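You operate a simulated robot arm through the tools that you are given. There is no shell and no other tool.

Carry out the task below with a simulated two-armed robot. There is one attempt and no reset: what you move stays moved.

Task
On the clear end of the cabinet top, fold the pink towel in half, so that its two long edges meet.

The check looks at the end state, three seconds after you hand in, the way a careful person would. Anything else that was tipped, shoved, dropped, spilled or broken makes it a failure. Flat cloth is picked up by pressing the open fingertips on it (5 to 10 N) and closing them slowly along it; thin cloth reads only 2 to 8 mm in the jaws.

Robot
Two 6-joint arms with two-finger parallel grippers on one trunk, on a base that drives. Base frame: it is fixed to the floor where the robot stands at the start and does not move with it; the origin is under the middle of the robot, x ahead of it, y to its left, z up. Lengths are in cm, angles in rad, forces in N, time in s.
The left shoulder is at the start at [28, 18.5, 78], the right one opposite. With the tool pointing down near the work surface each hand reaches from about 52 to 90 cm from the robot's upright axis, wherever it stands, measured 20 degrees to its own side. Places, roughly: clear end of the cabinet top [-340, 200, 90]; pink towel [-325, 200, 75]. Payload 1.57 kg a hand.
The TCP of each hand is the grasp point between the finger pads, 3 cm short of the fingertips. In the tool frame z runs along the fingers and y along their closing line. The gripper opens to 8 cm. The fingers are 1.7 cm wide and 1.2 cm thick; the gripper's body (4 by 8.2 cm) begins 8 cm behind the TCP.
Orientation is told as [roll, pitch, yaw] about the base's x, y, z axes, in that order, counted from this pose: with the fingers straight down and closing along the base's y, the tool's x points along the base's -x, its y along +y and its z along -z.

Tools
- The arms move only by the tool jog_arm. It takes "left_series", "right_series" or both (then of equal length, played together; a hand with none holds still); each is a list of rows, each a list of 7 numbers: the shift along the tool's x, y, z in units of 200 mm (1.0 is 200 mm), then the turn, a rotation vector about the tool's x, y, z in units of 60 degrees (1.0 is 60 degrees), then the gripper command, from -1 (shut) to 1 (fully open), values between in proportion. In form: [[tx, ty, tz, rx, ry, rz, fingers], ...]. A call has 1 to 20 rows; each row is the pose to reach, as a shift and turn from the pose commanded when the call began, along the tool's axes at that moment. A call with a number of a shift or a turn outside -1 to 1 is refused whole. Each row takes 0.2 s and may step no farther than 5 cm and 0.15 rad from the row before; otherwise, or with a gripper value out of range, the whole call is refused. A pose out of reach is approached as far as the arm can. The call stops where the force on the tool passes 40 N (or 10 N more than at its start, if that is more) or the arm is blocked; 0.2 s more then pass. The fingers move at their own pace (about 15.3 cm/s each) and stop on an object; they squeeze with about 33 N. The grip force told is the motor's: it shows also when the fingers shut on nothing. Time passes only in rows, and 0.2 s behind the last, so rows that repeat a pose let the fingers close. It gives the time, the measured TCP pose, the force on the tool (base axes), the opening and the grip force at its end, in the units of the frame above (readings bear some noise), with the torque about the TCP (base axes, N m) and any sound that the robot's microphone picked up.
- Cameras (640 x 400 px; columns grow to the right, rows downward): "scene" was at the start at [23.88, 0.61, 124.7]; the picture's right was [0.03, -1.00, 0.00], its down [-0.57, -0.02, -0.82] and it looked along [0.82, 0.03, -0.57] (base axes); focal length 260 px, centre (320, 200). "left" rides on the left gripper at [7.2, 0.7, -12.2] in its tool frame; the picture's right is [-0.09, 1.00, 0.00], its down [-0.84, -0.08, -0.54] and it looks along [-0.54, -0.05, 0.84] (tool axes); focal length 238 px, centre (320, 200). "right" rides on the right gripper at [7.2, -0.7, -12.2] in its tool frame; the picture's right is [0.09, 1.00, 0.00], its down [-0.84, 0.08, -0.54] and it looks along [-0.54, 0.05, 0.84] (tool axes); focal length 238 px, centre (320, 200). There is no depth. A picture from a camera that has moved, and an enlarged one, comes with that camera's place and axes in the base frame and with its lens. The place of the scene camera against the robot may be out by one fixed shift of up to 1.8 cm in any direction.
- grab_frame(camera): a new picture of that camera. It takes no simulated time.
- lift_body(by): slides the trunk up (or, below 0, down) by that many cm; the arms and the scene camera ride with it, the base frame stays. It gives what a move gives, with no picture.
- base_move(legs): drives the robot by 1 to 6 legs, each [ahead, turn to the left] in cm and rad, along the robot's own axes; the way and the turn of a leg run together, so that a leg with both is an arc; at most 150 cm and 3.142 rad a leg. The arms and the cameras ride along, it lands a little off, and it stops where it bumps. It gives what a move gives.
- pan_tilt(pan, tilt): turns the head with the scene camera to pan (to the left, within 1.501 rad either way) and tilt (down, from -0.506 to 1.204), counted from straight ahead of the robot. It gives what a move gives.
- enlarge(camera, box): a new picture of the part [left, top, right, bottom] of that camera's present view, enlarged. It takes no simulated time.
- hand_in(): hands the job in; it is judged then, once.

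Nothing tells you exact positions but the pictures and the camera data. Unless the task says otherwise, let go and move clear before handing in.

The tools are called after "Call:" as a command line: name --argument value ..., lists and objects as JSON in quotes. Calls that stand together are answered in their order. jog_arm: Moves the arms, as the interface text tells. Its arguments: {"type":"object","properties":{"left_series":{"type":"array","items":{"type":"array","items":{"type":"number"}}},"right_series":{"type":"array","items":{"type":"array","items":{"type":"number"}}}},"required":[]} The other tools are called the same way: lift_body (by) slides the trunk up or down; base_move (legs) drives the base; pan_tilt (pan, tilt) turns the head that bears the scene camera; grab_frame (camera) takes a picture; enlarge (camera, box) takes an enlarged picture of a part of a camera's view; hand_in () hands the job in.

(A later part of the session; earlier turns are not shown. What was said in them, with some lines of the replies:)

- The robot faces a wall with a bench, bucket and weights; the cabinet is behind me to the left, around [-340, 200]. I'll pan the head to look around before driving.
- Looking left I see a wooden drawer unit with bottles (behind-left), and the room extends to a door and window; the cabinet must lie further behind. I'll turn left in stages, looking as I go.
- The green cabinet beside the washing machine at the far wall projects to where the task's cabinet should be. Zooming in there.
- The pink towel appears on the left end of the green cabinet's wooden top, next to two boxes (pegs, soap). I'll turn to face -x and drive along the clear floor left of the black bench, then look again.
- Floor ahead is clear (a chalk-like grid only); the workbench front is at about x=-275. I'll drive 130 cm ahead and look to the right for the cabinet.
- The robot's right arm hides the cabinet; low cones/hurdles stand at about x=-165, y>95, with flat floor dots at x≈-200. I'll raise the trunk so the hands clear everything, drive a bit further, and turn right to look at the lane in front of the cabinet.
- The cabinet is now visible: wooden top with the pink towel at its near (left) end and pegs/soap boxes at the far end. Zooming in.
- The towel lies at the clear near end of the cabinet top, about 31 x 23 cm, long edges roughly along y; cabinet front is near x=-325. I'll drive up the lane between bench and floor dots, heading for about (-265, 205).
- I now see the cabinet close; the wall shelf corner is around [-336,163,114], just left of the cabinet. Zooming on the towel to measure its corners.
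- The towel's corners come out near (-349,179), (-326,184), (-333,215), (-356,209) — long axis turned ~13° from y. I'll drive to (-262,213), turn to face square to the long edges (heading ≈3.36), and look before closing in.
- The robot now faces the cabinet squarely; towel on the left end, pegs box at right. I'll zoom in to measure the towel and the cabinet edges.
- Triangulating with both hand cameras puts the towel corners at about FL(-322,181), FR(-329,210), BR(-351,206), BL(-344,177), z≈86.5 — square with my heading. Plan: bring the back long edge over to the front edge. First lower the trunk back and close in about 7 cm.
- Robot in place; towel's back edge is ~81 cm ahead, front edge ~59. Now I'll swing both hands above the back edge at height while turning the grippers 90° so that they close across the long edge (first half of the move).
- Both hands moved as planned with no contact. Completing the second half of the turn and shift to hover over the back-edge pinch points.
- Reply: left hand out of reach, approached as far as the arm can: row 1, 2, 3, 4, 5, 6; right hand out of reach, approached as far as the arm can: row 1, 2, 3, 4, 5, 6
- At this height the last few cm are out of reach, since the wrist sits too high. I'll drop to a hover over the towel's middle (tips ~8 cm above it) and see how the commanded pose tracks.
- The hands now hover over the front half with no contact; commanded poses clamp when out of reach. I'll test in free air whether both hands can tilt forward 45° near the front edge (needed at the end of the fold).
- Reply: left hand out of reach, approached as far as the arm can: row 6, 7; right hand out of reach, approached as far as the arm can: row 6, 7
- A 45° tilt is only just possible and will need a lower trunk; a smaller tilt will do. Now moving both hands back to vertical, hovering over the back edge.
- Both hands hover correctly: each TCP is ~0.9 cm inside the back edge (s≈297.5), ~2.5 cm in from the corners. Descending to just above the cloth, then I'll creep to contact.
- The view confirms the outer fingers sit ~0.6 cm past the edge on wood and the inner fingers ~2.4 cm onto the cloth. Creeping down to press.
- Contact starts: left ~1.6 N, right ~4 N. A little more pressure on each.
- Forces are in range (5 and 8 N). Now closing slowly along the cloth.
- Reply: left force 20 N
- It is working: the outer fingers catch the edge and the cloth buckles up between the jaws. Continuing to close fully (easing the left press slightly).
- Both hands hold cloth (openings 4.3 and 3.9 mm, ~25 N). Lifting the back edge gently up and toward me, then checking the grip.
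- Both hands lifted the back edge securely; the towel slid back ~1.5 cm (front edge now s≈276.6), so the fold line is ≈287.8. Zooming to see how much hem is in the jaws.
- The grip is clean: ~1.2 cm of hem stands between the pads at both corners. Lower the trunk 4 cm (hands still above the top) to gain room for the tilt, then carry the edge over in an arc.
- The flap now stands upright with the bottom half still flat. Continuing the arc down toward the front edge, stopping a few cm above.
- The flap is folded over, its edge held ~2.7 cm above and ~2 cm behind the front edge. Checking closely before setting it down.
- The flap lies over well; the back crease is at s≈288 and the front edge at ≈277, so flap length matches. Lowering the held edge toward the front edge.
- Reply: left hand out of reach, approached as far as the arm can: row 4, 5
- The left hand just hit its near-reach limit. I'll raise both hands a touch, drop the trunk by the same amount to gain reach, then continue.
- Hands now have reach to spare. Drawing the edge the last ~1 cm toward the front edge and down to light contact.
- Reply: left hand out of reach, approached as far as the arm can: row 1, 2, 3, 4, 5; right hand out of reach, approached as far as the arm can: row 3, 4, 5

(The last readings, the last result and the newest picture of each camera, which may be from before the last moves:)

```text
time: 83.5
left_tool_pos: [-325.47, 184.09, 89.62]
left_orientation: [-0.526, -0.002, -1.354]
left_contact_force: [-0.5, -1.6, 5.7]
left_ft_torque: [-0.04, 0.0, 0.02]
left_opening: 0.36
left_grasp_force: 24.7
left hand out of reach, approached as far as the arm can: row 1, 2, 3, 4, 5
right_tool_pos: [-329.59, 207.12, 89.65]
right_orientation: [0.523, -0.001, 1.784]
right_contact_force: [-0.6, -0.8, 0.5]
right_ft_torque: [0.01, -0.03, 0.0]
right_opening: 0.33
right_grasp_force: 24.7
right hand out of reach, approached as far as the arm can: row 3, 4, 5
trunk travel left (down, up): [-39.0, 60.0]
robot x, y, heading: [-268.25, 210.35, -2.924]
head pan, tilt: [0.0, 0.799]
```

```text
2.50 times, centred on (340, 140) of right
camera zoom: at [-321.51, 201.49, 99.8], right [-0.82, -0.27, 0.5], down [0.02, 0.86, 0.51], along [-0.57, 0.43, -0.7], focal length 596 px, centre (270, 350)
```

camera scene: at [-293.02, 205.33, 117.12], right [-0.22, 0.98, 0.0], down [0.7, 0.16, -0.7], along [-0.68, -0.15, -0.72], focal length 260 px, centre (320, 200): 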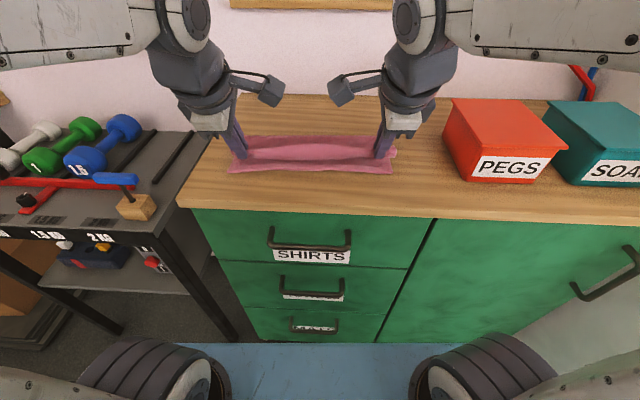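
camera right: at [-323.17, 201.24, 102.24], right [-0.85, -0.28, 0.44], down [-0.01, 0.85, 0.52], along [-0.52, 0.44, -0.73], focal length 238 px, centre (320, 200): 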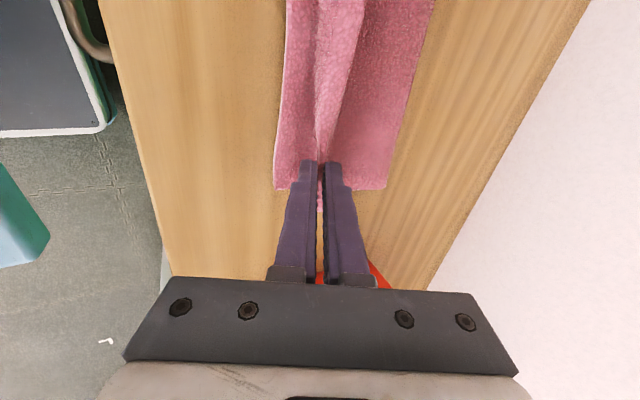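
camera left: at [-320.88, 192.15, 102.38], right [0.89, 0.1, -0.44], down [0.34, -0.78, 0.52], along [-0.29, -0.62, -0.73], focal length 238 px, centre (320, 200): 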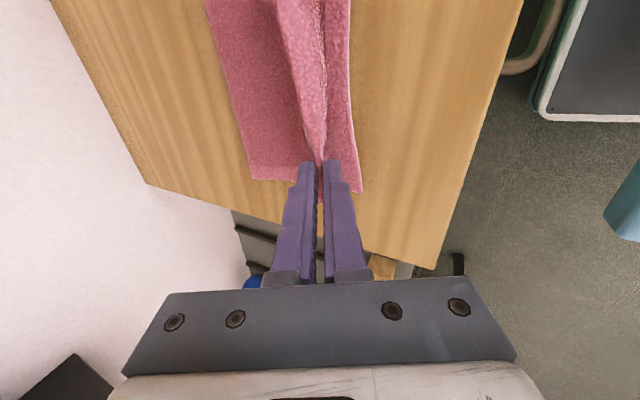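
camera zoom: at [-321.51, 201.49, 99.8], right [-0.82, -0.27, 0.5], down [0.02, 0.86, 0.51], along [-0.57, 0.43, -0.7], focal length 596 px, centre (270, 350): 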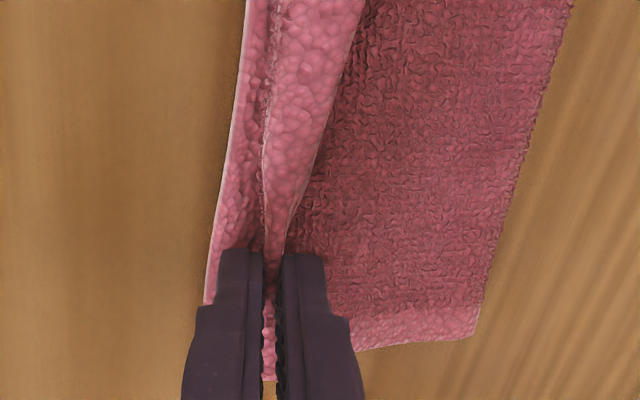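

Right hand is in place; the left is ~1 cm short because of the tilt. Reducing the left tilt by 6° to bring its edge in line.

Call:
jog_arm --left_series '[[0, 0.005, -0.012, -0.025, 0, 0, -1], [0, 0.015, -0.022, -0.05, 0, 0, -1], [0, 0.025, -0.028, -0.075, 0, 0, -1], [0, 0.0335, -0.032, -0.1, 0, 0, -1], [0, 0.0335, -0.032, -0.1, 0, 0, -1]]'

Call:
enlarge --camera "scene" --box '[210, 100, 420, 200]'

Call:
enlarge --camera "left" --box '[200, 60, 400, 220]'

```text
time: 84.7
left_tool_pos: [-324.46, 184.2, 89.69]
left_orientation: [-0.418, 0.0, -1.353]
left_contact_force: [0.1, 0.5, 1.8]
left_ft_torque: [-0.02, 0.04, 0.01]
left_opening: 0.36
left_grasp_force: 24.7
right_tool_pos: [-329.63, 207.21, 89.6]
right_orientation: [0.523, 0.0, 1.784]
right_contact_force: [-0.4, -1.0, 0.5]
right_ft_torque: [0.03, -0.09, 0.02]
right_opening: 0.36
right_grasp_force: 24.1
trunk travel left (down, up): [-39.0, 60.0]
robot x, y, heading: [-268.38, 210.32, -2.917]
head pan, tilt: [0.0, 0.799]
```

```text
3.05 times, centred on (315, 150) of scene
camera zoom: at [-293.02, 205.33, 114.62], right [-0.22, 0.98, 0.0], down [0.7, 0.16, -0.7], along [-0.68, -0.15, -0.72], focal length 791 px, centre (335, 352)
```

zoom: 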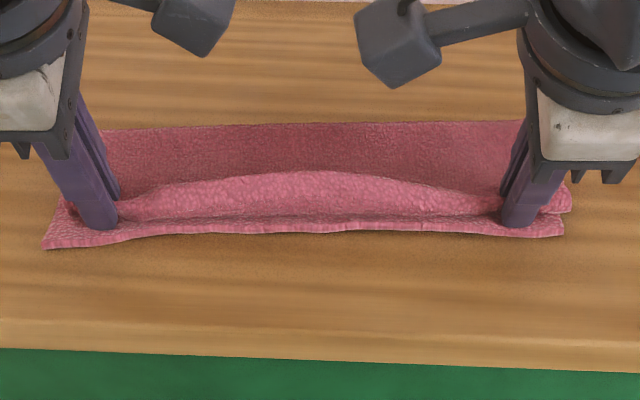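

```text
2.50 times, centred on (300, 140) of left
camera zoom: at [-320.63, 192.64, 100.6], right [0.91, 0.1, -0.4], down [0.33, -0.79, 0.53], along [-0.26, -0.61, -0.75], focal length 596 px, centre (370, 350)
```

zoom: 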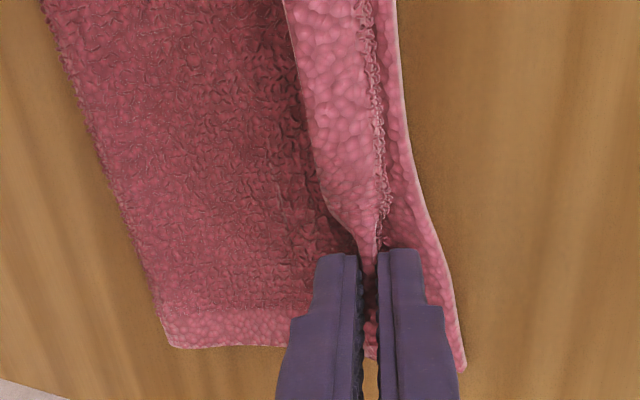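

Pulling moved the whole towel slightly but the flap edge and bottom edge are aligned relative to each other. Now opening the jaws gently while easing up a few mm.

Call:
jog_arm --left_series '[[0, -0.002, -0.004, 0, 0, 0, -0.95], [0, -0.003, -0.007, 0, 0, 0, -0.87], [0, -0.005, -0.011, 0, 0, 0, -0.8], [0, -0.006, -0.014, 0, 0, 0, -0.72], [0, -0.007, -0.016, 0, 0, 0, -0.64], [0, -0.008, -0.018, 0, 0, 0, -0.55], [0, -0.008, -0.018, 0, 0, 0, -0.55]]' --right_series '[[0, 0.002, -0.004, 0, 0, 0, -0.95], [0, 0.004, -0.007, 0, 0, 0, -0.87], [0, 0.006, -0.01, 0, 0, 0, -0.8], [0, 0.007, -0.013, 0, 0, 0, -0.72], [0, 0.009, -0.015, 0, 0, 0, -0.64], [0, 0.01, -0.0173, 0, 0, 0, -0.55], [0, 0.01, -0.0173, 0, 0, 0, -0.55]]'

Call:
enlarge --camera "scene" --box '[210, 100, 420, 200]'

Call:
enlarge --camera "left" --box '[200, 60, 400, 220]'

Call:
enlarge --camera "right" --box '[240, 60, 440, 220]'

```text
time: 86.3
left_tool_pos: [-324.47, 184.41, 90.06]
left_orientation: [-0.419, -0.001, -1.354]
left_contact_force: [0.6, 0.2, -0.3]
left_ft_torque: [0.0, -0.02, 0.0]
left_opening: 1.8
left_grasp_force: 0.1
right_tool_pos: [-329.56, 207.08, 90.09]
right_orientation: [0.521, 0.001, 1.787]
right_contact_force: [0.1, -0.1, 0.5]
right_ft_torque: [0.03, -0.01, 0.04]
right_opening: 1.76
right_grasp_force: 0.0
trunk travel left (down, up): [-39.0, 60.0]
robot x, y, heading: [-268.75, 210.3, -2.923]
head pan, tilt: [0.0, 0.799]
```

```text
3.05 times, centred on (315, 150) of scene
camera zoom: at [-293.02, 205.33, 114.62], right [-0.22, 0.98, 0.0], down [0.7, 0.16, -0.7], along [-0.68, -0.15, -0.72], focal length 791 px, centre (335, 352)
```

zoom: 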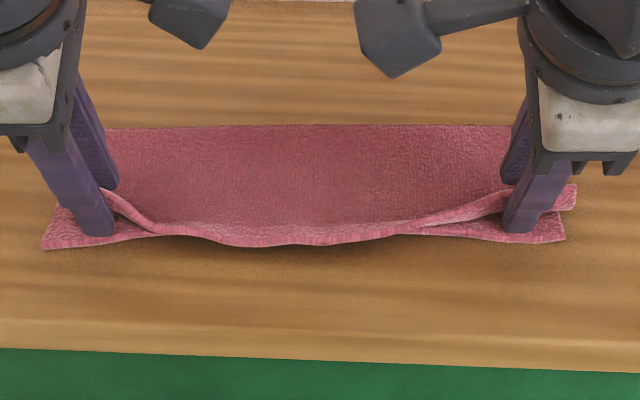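

```text
2.50 times, centred on (300, 140) of left
camera zoom: at [-320.54, 192.64, 100.95], right [0.91, 0.1, -0.41], down [0.33, -0.79, 0.53], along [-0.26, -0.61, -0.75], focal length 596 px, centre (370, 350)
```

zoom: 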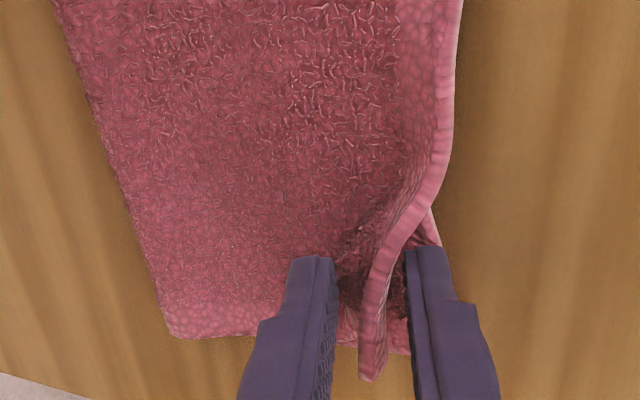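

```text
2.50 times, centred on (340, 140) of right
camera zoom: at [-321.55, 201.45, 100.19], right [-0.82, -0.27, 0.5], down [0.02, 0.86, 0.51], along [-0.57, 0.43, -0.7], focal length 596 px, centre (270, 350)
```

zoom: 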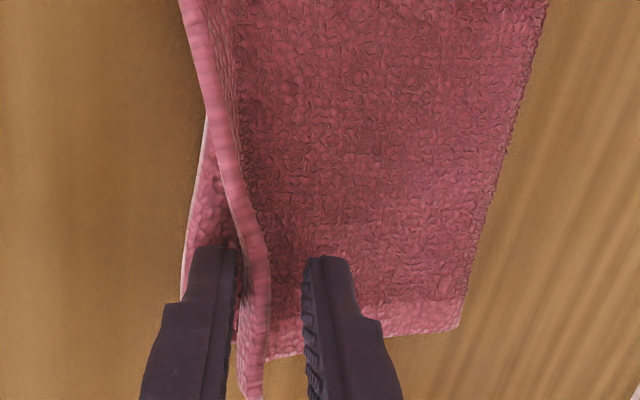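

The middle of the flap has already dropped onto the front edge; the corners lean on the lower fingers. Withdrawing both hands along the finger direction so the corners fall.

Call:
jog_arm --left_series '[[0, 0, -0.02, 0, 0, 0, -0.55], [0, 0, -0.045, 0, 0, 0, -0.55], [0, 0, -0.07, 0, 0, 0, -0.55], [0, 0, -0.1, 0, 0, 0, -0.55], [0, 0, -0.13, 0, 0, 0, -0.55], [0, 0, -0.165, 0, 0, 0, -0.55], [0, 0, -0.2, 0, 0, 0, -0.55], [0, 0, -0.25, 0, 0, 0, -0.55], [0, 0, -0.3, 0, 0, 0, -0.55], [0, 0, -0.35, 0, 0, 0, -0.55]]' --right_series '[[0, 0, -0.02, 0, 0, 0, -0.55], [0, 0, -0.045, 0, 0, 0, -0.55], [0, 0, -0.07, 0, 0, 0, -0.55], [0, 0, -0.1, 0, 0, 0, -0.55], [0, 0, -0.13, 0, 0, 0, -0.55], [0, 0, -0.165, 0, 0, 0, -0.55], [0, 0, -0.2, 0, 0, 0, -0.55], [0, 0, -0.25, 0, 0, 0, -0.55], [0, 0, -0.3, 0, 0, 0, -0.55], [0, 0, -0.35, 0, 0, 0, -0.55]]'

Call:
enlarge --camera "scene" --box '[210, 100, 420, 200]'

Call:
grab_frame --camera "left"

Call:
grab_frame --camera "right"

```text
time: 88.5
left_tool_pos: [-322.93, 184.88, 96.72]
left_orientation: [-0.415, -0.002, -1.356]
left_contact_force: [-0.5, -0.6, -0.1]
left_ft_torque: [0.02, -0.02, 0.02]
left_opening: 1.79
left_grasp_force: 0.0
left hand out of reach, approached as far as the arm can: row 6, 7, 8, 9, 10
right_tool_pos: [-328.54, 205.98, 96.24]
right_orientation: [0.52, -0.002, 1.785]
right_contact_force: [0.6, 0.7, 0.2]
right_ft_torque: [-0.01, -0.01, -0.01]
right_opening: 1.8
right_grasp_force: 0.1
right hand out of reach, approached as far as the arm can: row 2, 3, 4, 5, 6, 7, 8, 9, 10
trunk travel left (down, up): [-39.0, 60.0]
robot x, y, heading: [-268.61, 210.36, -2.923]
head pan, tilt: [0.0, 0.799]
```

```text
3.05 times, centred on (315, 150) of scene
camera zoom: at [-293.02, 205.33, 114.62], right [-0.22, 0.98, 0.0], down [0.7, 0.16, -0.7], along [-0.68, -0.15, -0.72], focal length 791 px, centre (335, 352)
```

zoom: 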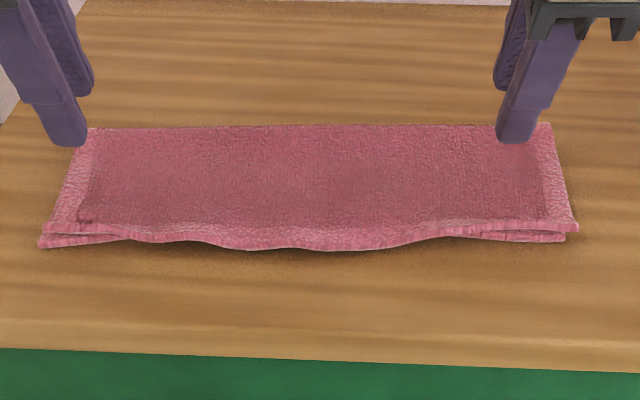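

```text
taken
camera left: at [-319.09, 193.34, 107.63], right [0.91, 0.1, -0.4], down [0.32, -0.79, 0.53], along [-0.26, -0.61, -0.75], focal length 238 px, centre (320, 200)
```

left: 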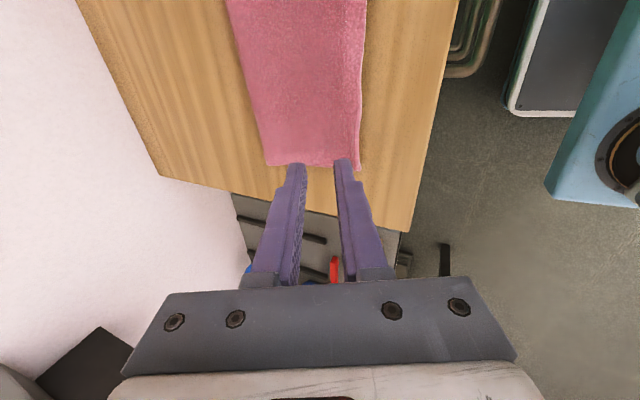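

```text
taken
camera right: at [-320.48, 200.26, 106.36], right [-0.82, -0.27, 0.5], down [0.02, 0.86, 0.51], along [-0.57, 0.43, -0.7], focal length 238 px, centre (320, 200)
```

right: 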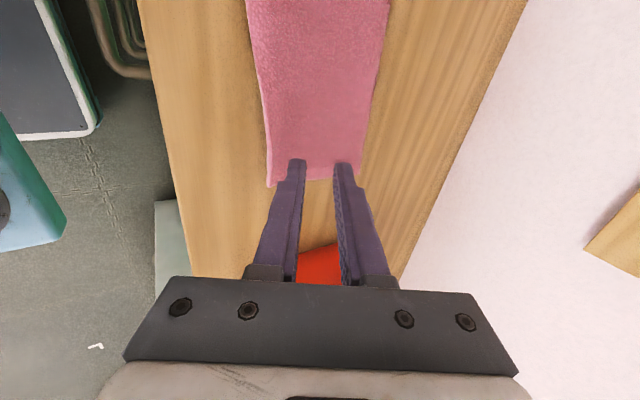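

The fold looks very good: folded in half with long edges meeting within under a centimetre, slight waviness in the middle. Raising the hands clear to inspect it properly.

Call:
jog_arm --left_series '[[0, -0.041, -0.0913, -0.0667, 0, 0, -0.55], [0, -0.081, -0.183, -0.1333, 0, 0, -0.55], [0, -0.122, -0.274, -0.2, 0, 0, -0.55], [0, -0.163, -0.365, -0.2667, 0, 0, -0.55], [0, -0.203, -0.457, -0.3333, 0, 0, -0.55], [0, -0.244, -0.548, -0.4, 0, 0, -0.55]]' --right_series '[[0, 0.05, -0.0867, 0.0833, 0, 0, -0.55], [0, 0.1, -0.173, 0.1667, 0, 0, -0.55], [0, 0.15, -0.26, 0.25, 0, 0, -0.55], [0, 0.2, -0.347, 0.3333, 0, 0, -0.55], [0, 0.25, -0.433, 0.4167, 0, 0, -0.55], [0, 0.3, -0.52, 0.5, 0, 0, -0.55]]'

Call:
grab_frame --camera "scene"

Call:
enlarge --camera "scene" --box '[210, 100, 420, 200]'

Call:
grab_frame --camera "left"

Call:
grab_frame --camera "right"

```text
time: 89.9
left_tool_pos: [-322.22, 185.08, 105.2]
left_orientation: [-0.003, 0.0, -1.353]
left_contact_force: [-0.2, 0.4, 0.1]
left_ft_torque: [0.0, -0.02, -0.01]
left_opening: 1.8
left_grasp_force: 0.1
left hand out of reach, approached as far as the arm can: row 6
right_tool_pos: [-327.83, 206.29, 104.95]
right_orientation: [0.001, 0.001, 1.788]
right_contact_force: [0.3, 0.9, 0.7]
right_ft_torque: [0.0, -0.01, 0.01]
right_opening: 1.78
right_grasp_force: 0.1
right hand out of reach, approached as far as the arm can: row 6
trunk travel left (down, up): [-39.0, 60.0]
robot x, y, heading: [-268.63, 210.27, -2.926]
head pan, tilt: [0.0, 0.799]
```

```text
taken
camera scene: at [-293.01, 205.33, 114.62], right [-0.22, 0.98, 0.0], down [0.7, 0.16, -0.7], along [-0.68, -0.15, -0.72], focal length 260 px, centre (320, 200)
```

scene: 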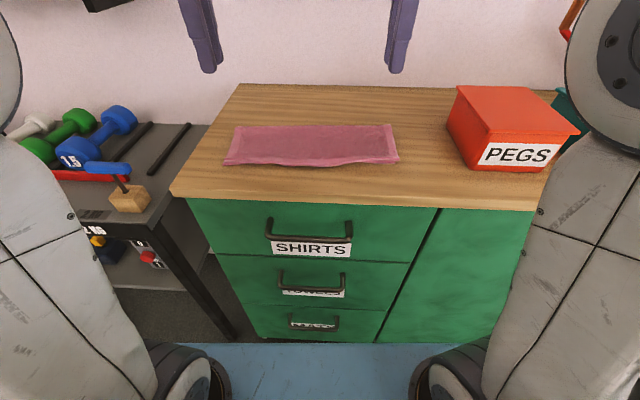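

```text
3.05 times, centred on (315, 150) of scene
camera zoom: at [-293.01, 205.33, 114.62], right [-0.22, 0.98, 0.0], down [0.7, 0.16, -0.7], along [-0.68, -0.15, -0.72], focal length 791 px, centre (335, 352)
```

zoom: 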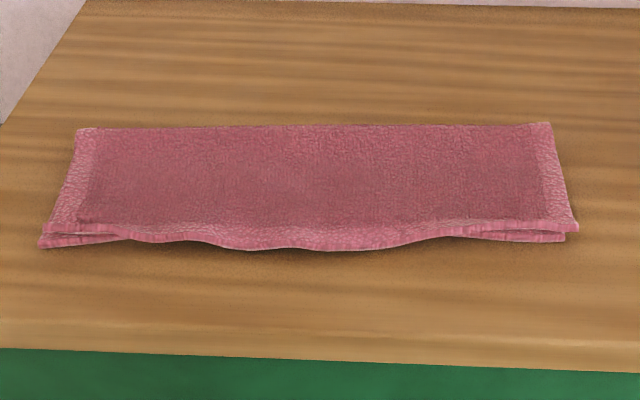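

```text
taken
camera left: at [-323.1, 192.3, 117.48], right [0.99, 0.12, 0.0], down [0.1, -0.83, 0.54], along [0.07, -0.54, -0.84], focal length 238 px, centre (320, 200)
```

left: 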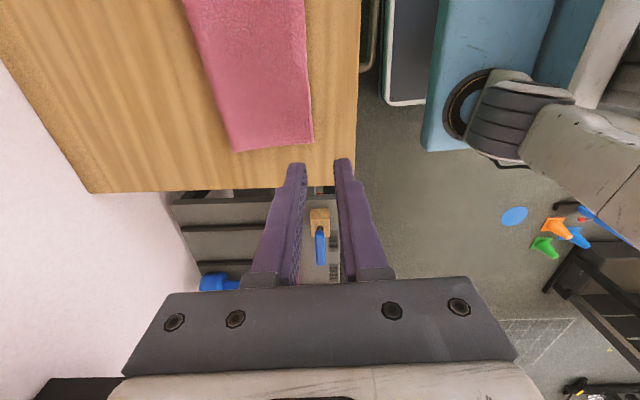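

```text
taken
camera right: at [-325.67, 199.4, 117.0], right [-0.95, -0.3, 0.0], down [-0.25, 0.8, 0.54], along [-0.16, 0.52, -0.84], focal length 238 px, centre (320, 200)
```

right: 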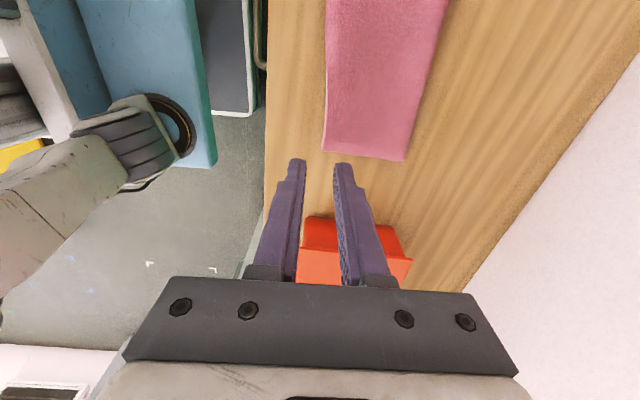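

Folded towel looks neat from above. Zooming with the hand cameras to judge the gap between the two long edges.

Call:
enlarge --camera "left" --box '[170, 0, 370, 160]'

Call:
enlarge --camera "right" --box '[290, 0, 470, 170]'

Call:
enlarge --camera "scene" --box '[215, 110, 315, 180]'

Call:
enlarge --camera "scene" --box '[310, 110, 410, 180]'

```text
2.50 times, centred on (270, 80) of left
camera zoom: at [-323.1, 192.3, 117.48], right [0.99, 0.12, 0.0], down [0.1, -0.83, 0.54], along [0.07, -0.54, -0.84], focal length 596 px, centre (445, 500)
```

zoom: 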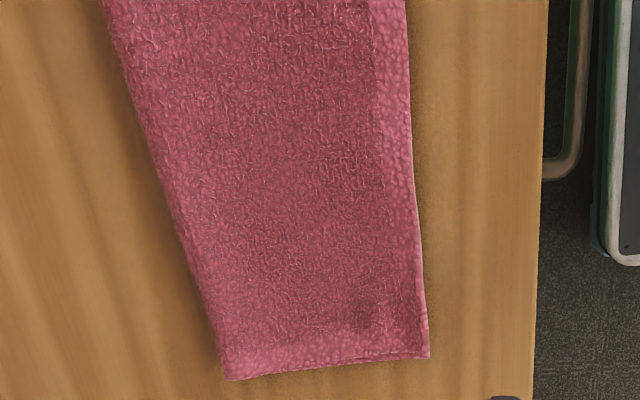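

```text
2.35 times, centred on (380, 85) of right
camera zoom: at [-325.67, 199.4, 117.0], right [-0.95, -0.3, 0.0], down [-0.25, 0.8, 0.54], along [-0.16, 0.52, -0.84], focal length 561 px, centre (179, 471)
```

zoom: 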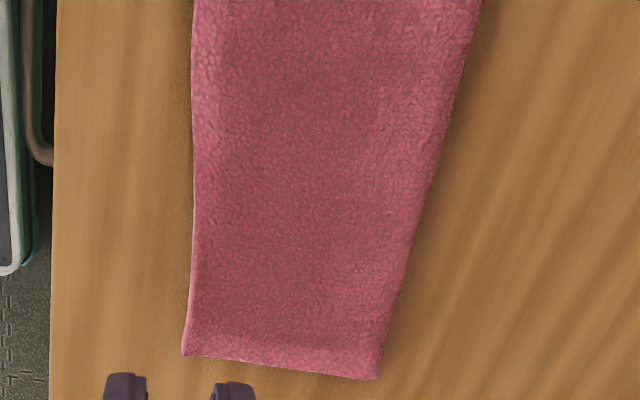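

```text
5.71 times, centred on (265, 145) of scene
camera zoom: at [-293.01, 205.33, 114.62], right [-0.22, 0.98, 0.0], down [0.7, 0.16, -0.7], along [-0.68, -0.15, -0.72], focal length 1483 px, centre (634, 514)
```

zoom: 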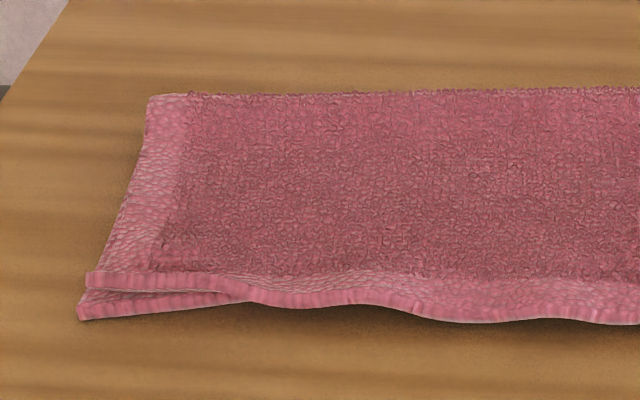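

```text
5.71 times, centred on (360, 145) of scene
camera zoom: at [-293.01, 205.33, 114.62], right [-0.22, 0.98, 0.0], down [0.7, 0.16, -0.7], along [-0.68, -0.15, -0.72], focal length 1483 px, centre (91, 514)
```

zoom: 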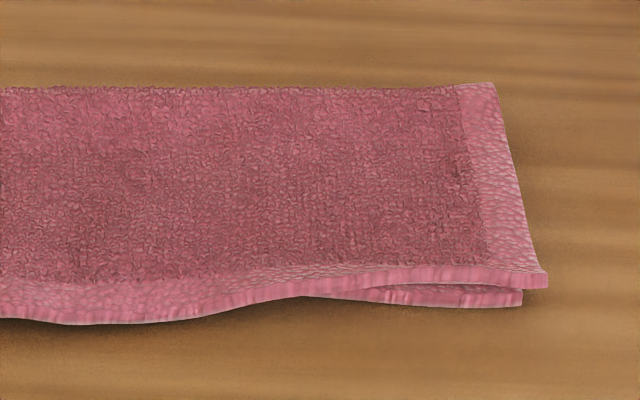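

The two long edges lie on each other within roughly half a centimetre, and the pegs/soap boxes and rack items are untouched. Now raising the trunk and backing off slightly to be clear.

Call:
lift_body --by 18

Call:
base_move --legs '[[-9, 0]]'

Call:
grab_frame --camera "scene"

Call:
enlarge --camera "scene" --box '[220, 140, 400, 250]'

```text
time: 91.9
left_tool_pos: [-322.36, 185.0, 123.21]
left_orientation: [-0.003, 0.0, -1.354]
left_contact_force: [-0.1, -0.6, 0.1]
left_ft_torque: [-0.02, -0.02, -0.02]
left_opening: 1.8
left_grasp_force: 0.1
right_tool_pos: [-327.9, 206.34, 122.81]
right_orientation: [0.001, 0.0, 1.785]
right_contact_force: [0.2, -0.7, -0.1]
right_ft_torque: [0.05, 0.01, 0.01]
right_opening: 1.8
right_grasp_force: 0.0
trunk travel left (down, up): [-57.0, 42.0]
robot x, y, heading: [-268.65, 210.63, -2.923]
head pan, tilt: [0.0, 0.799]
```

```text
time: 93.0
left_tool_pos: [-313.45, 187.02, 123.25]
left_orientation: [-0.002, -0.001, -1.357]
left_contact_force: [0.4, -0.1, -0.5]
left_ft_torque: [-0.02, 0.0, 0.0]
left_opening: 1.8
left_grasp_force: 0.1
right_tool_pos: [-319.32, 208.23, 122.83]
right_orientation: [0.001, 0.0, 1.786]
right_contact_force: [-0.8, -0.1, 0.1]
right_ft_torque: [0.04, -0.02, -0.02]
right_opening: 1.79
right_grasp_force: 0.0
trunk travel left (down, up): [-57.0, 42.0]
robot x, y, heading: [-259.79, 212.02, -2.922]
head pan, tilt: [0.0, 0.799]
```

```text
taken
camera scene: at [-284.29, 207.29, 132.61], right [-0.22, 0.98, 0.0], down [0.7, 0.15, -0.7], along [-0.68, -0.15, -0.72], focal length 260 px, centre (320, 200)
```

scene: 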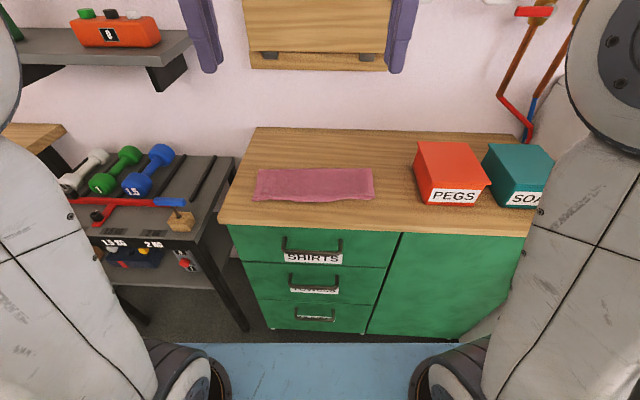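

```text
3.56 times, centred on (310, 195) of scene
camera zoom: at [-284.29, 207.29, 132.61], right [-0.22, 0.98, 0.0], down [0.7, 0.15, -0.7], along [-0.68, -0.15, -0.72], focal length 922 px, centre (356, 218)
```

zoom: 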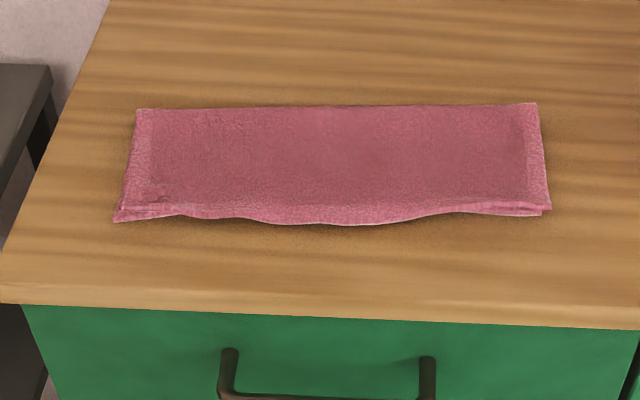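

The pink towel lies folded in half lengthwise on the clear end, its long edges together, everything else undisturbed and both hands clear. Handing in.

Call:
hand_in

```text
The job is handed in.
```

The pink towel is folded in half lengthwise on the clear end of the cabinet top, and I've handed the job in. I don't have the check's result.

- **Edges:** the two long edges meet to within about half a centimetre at the ends. The top layer bows slightly past the bottom one in the middle, by up to about 1 cm. At the right end the two layers are about 0.7 cm out of line sideways.
- **Position:** the towel shifted a centimetre or so while I gripped and folded it, but it is still on the clear end.
- **Surroundings:** in the last pictures the pegs and soap boxes and the rack items are where they were. No bump was reported while driving. I let go of the towel and moved both hands clear before handing in.
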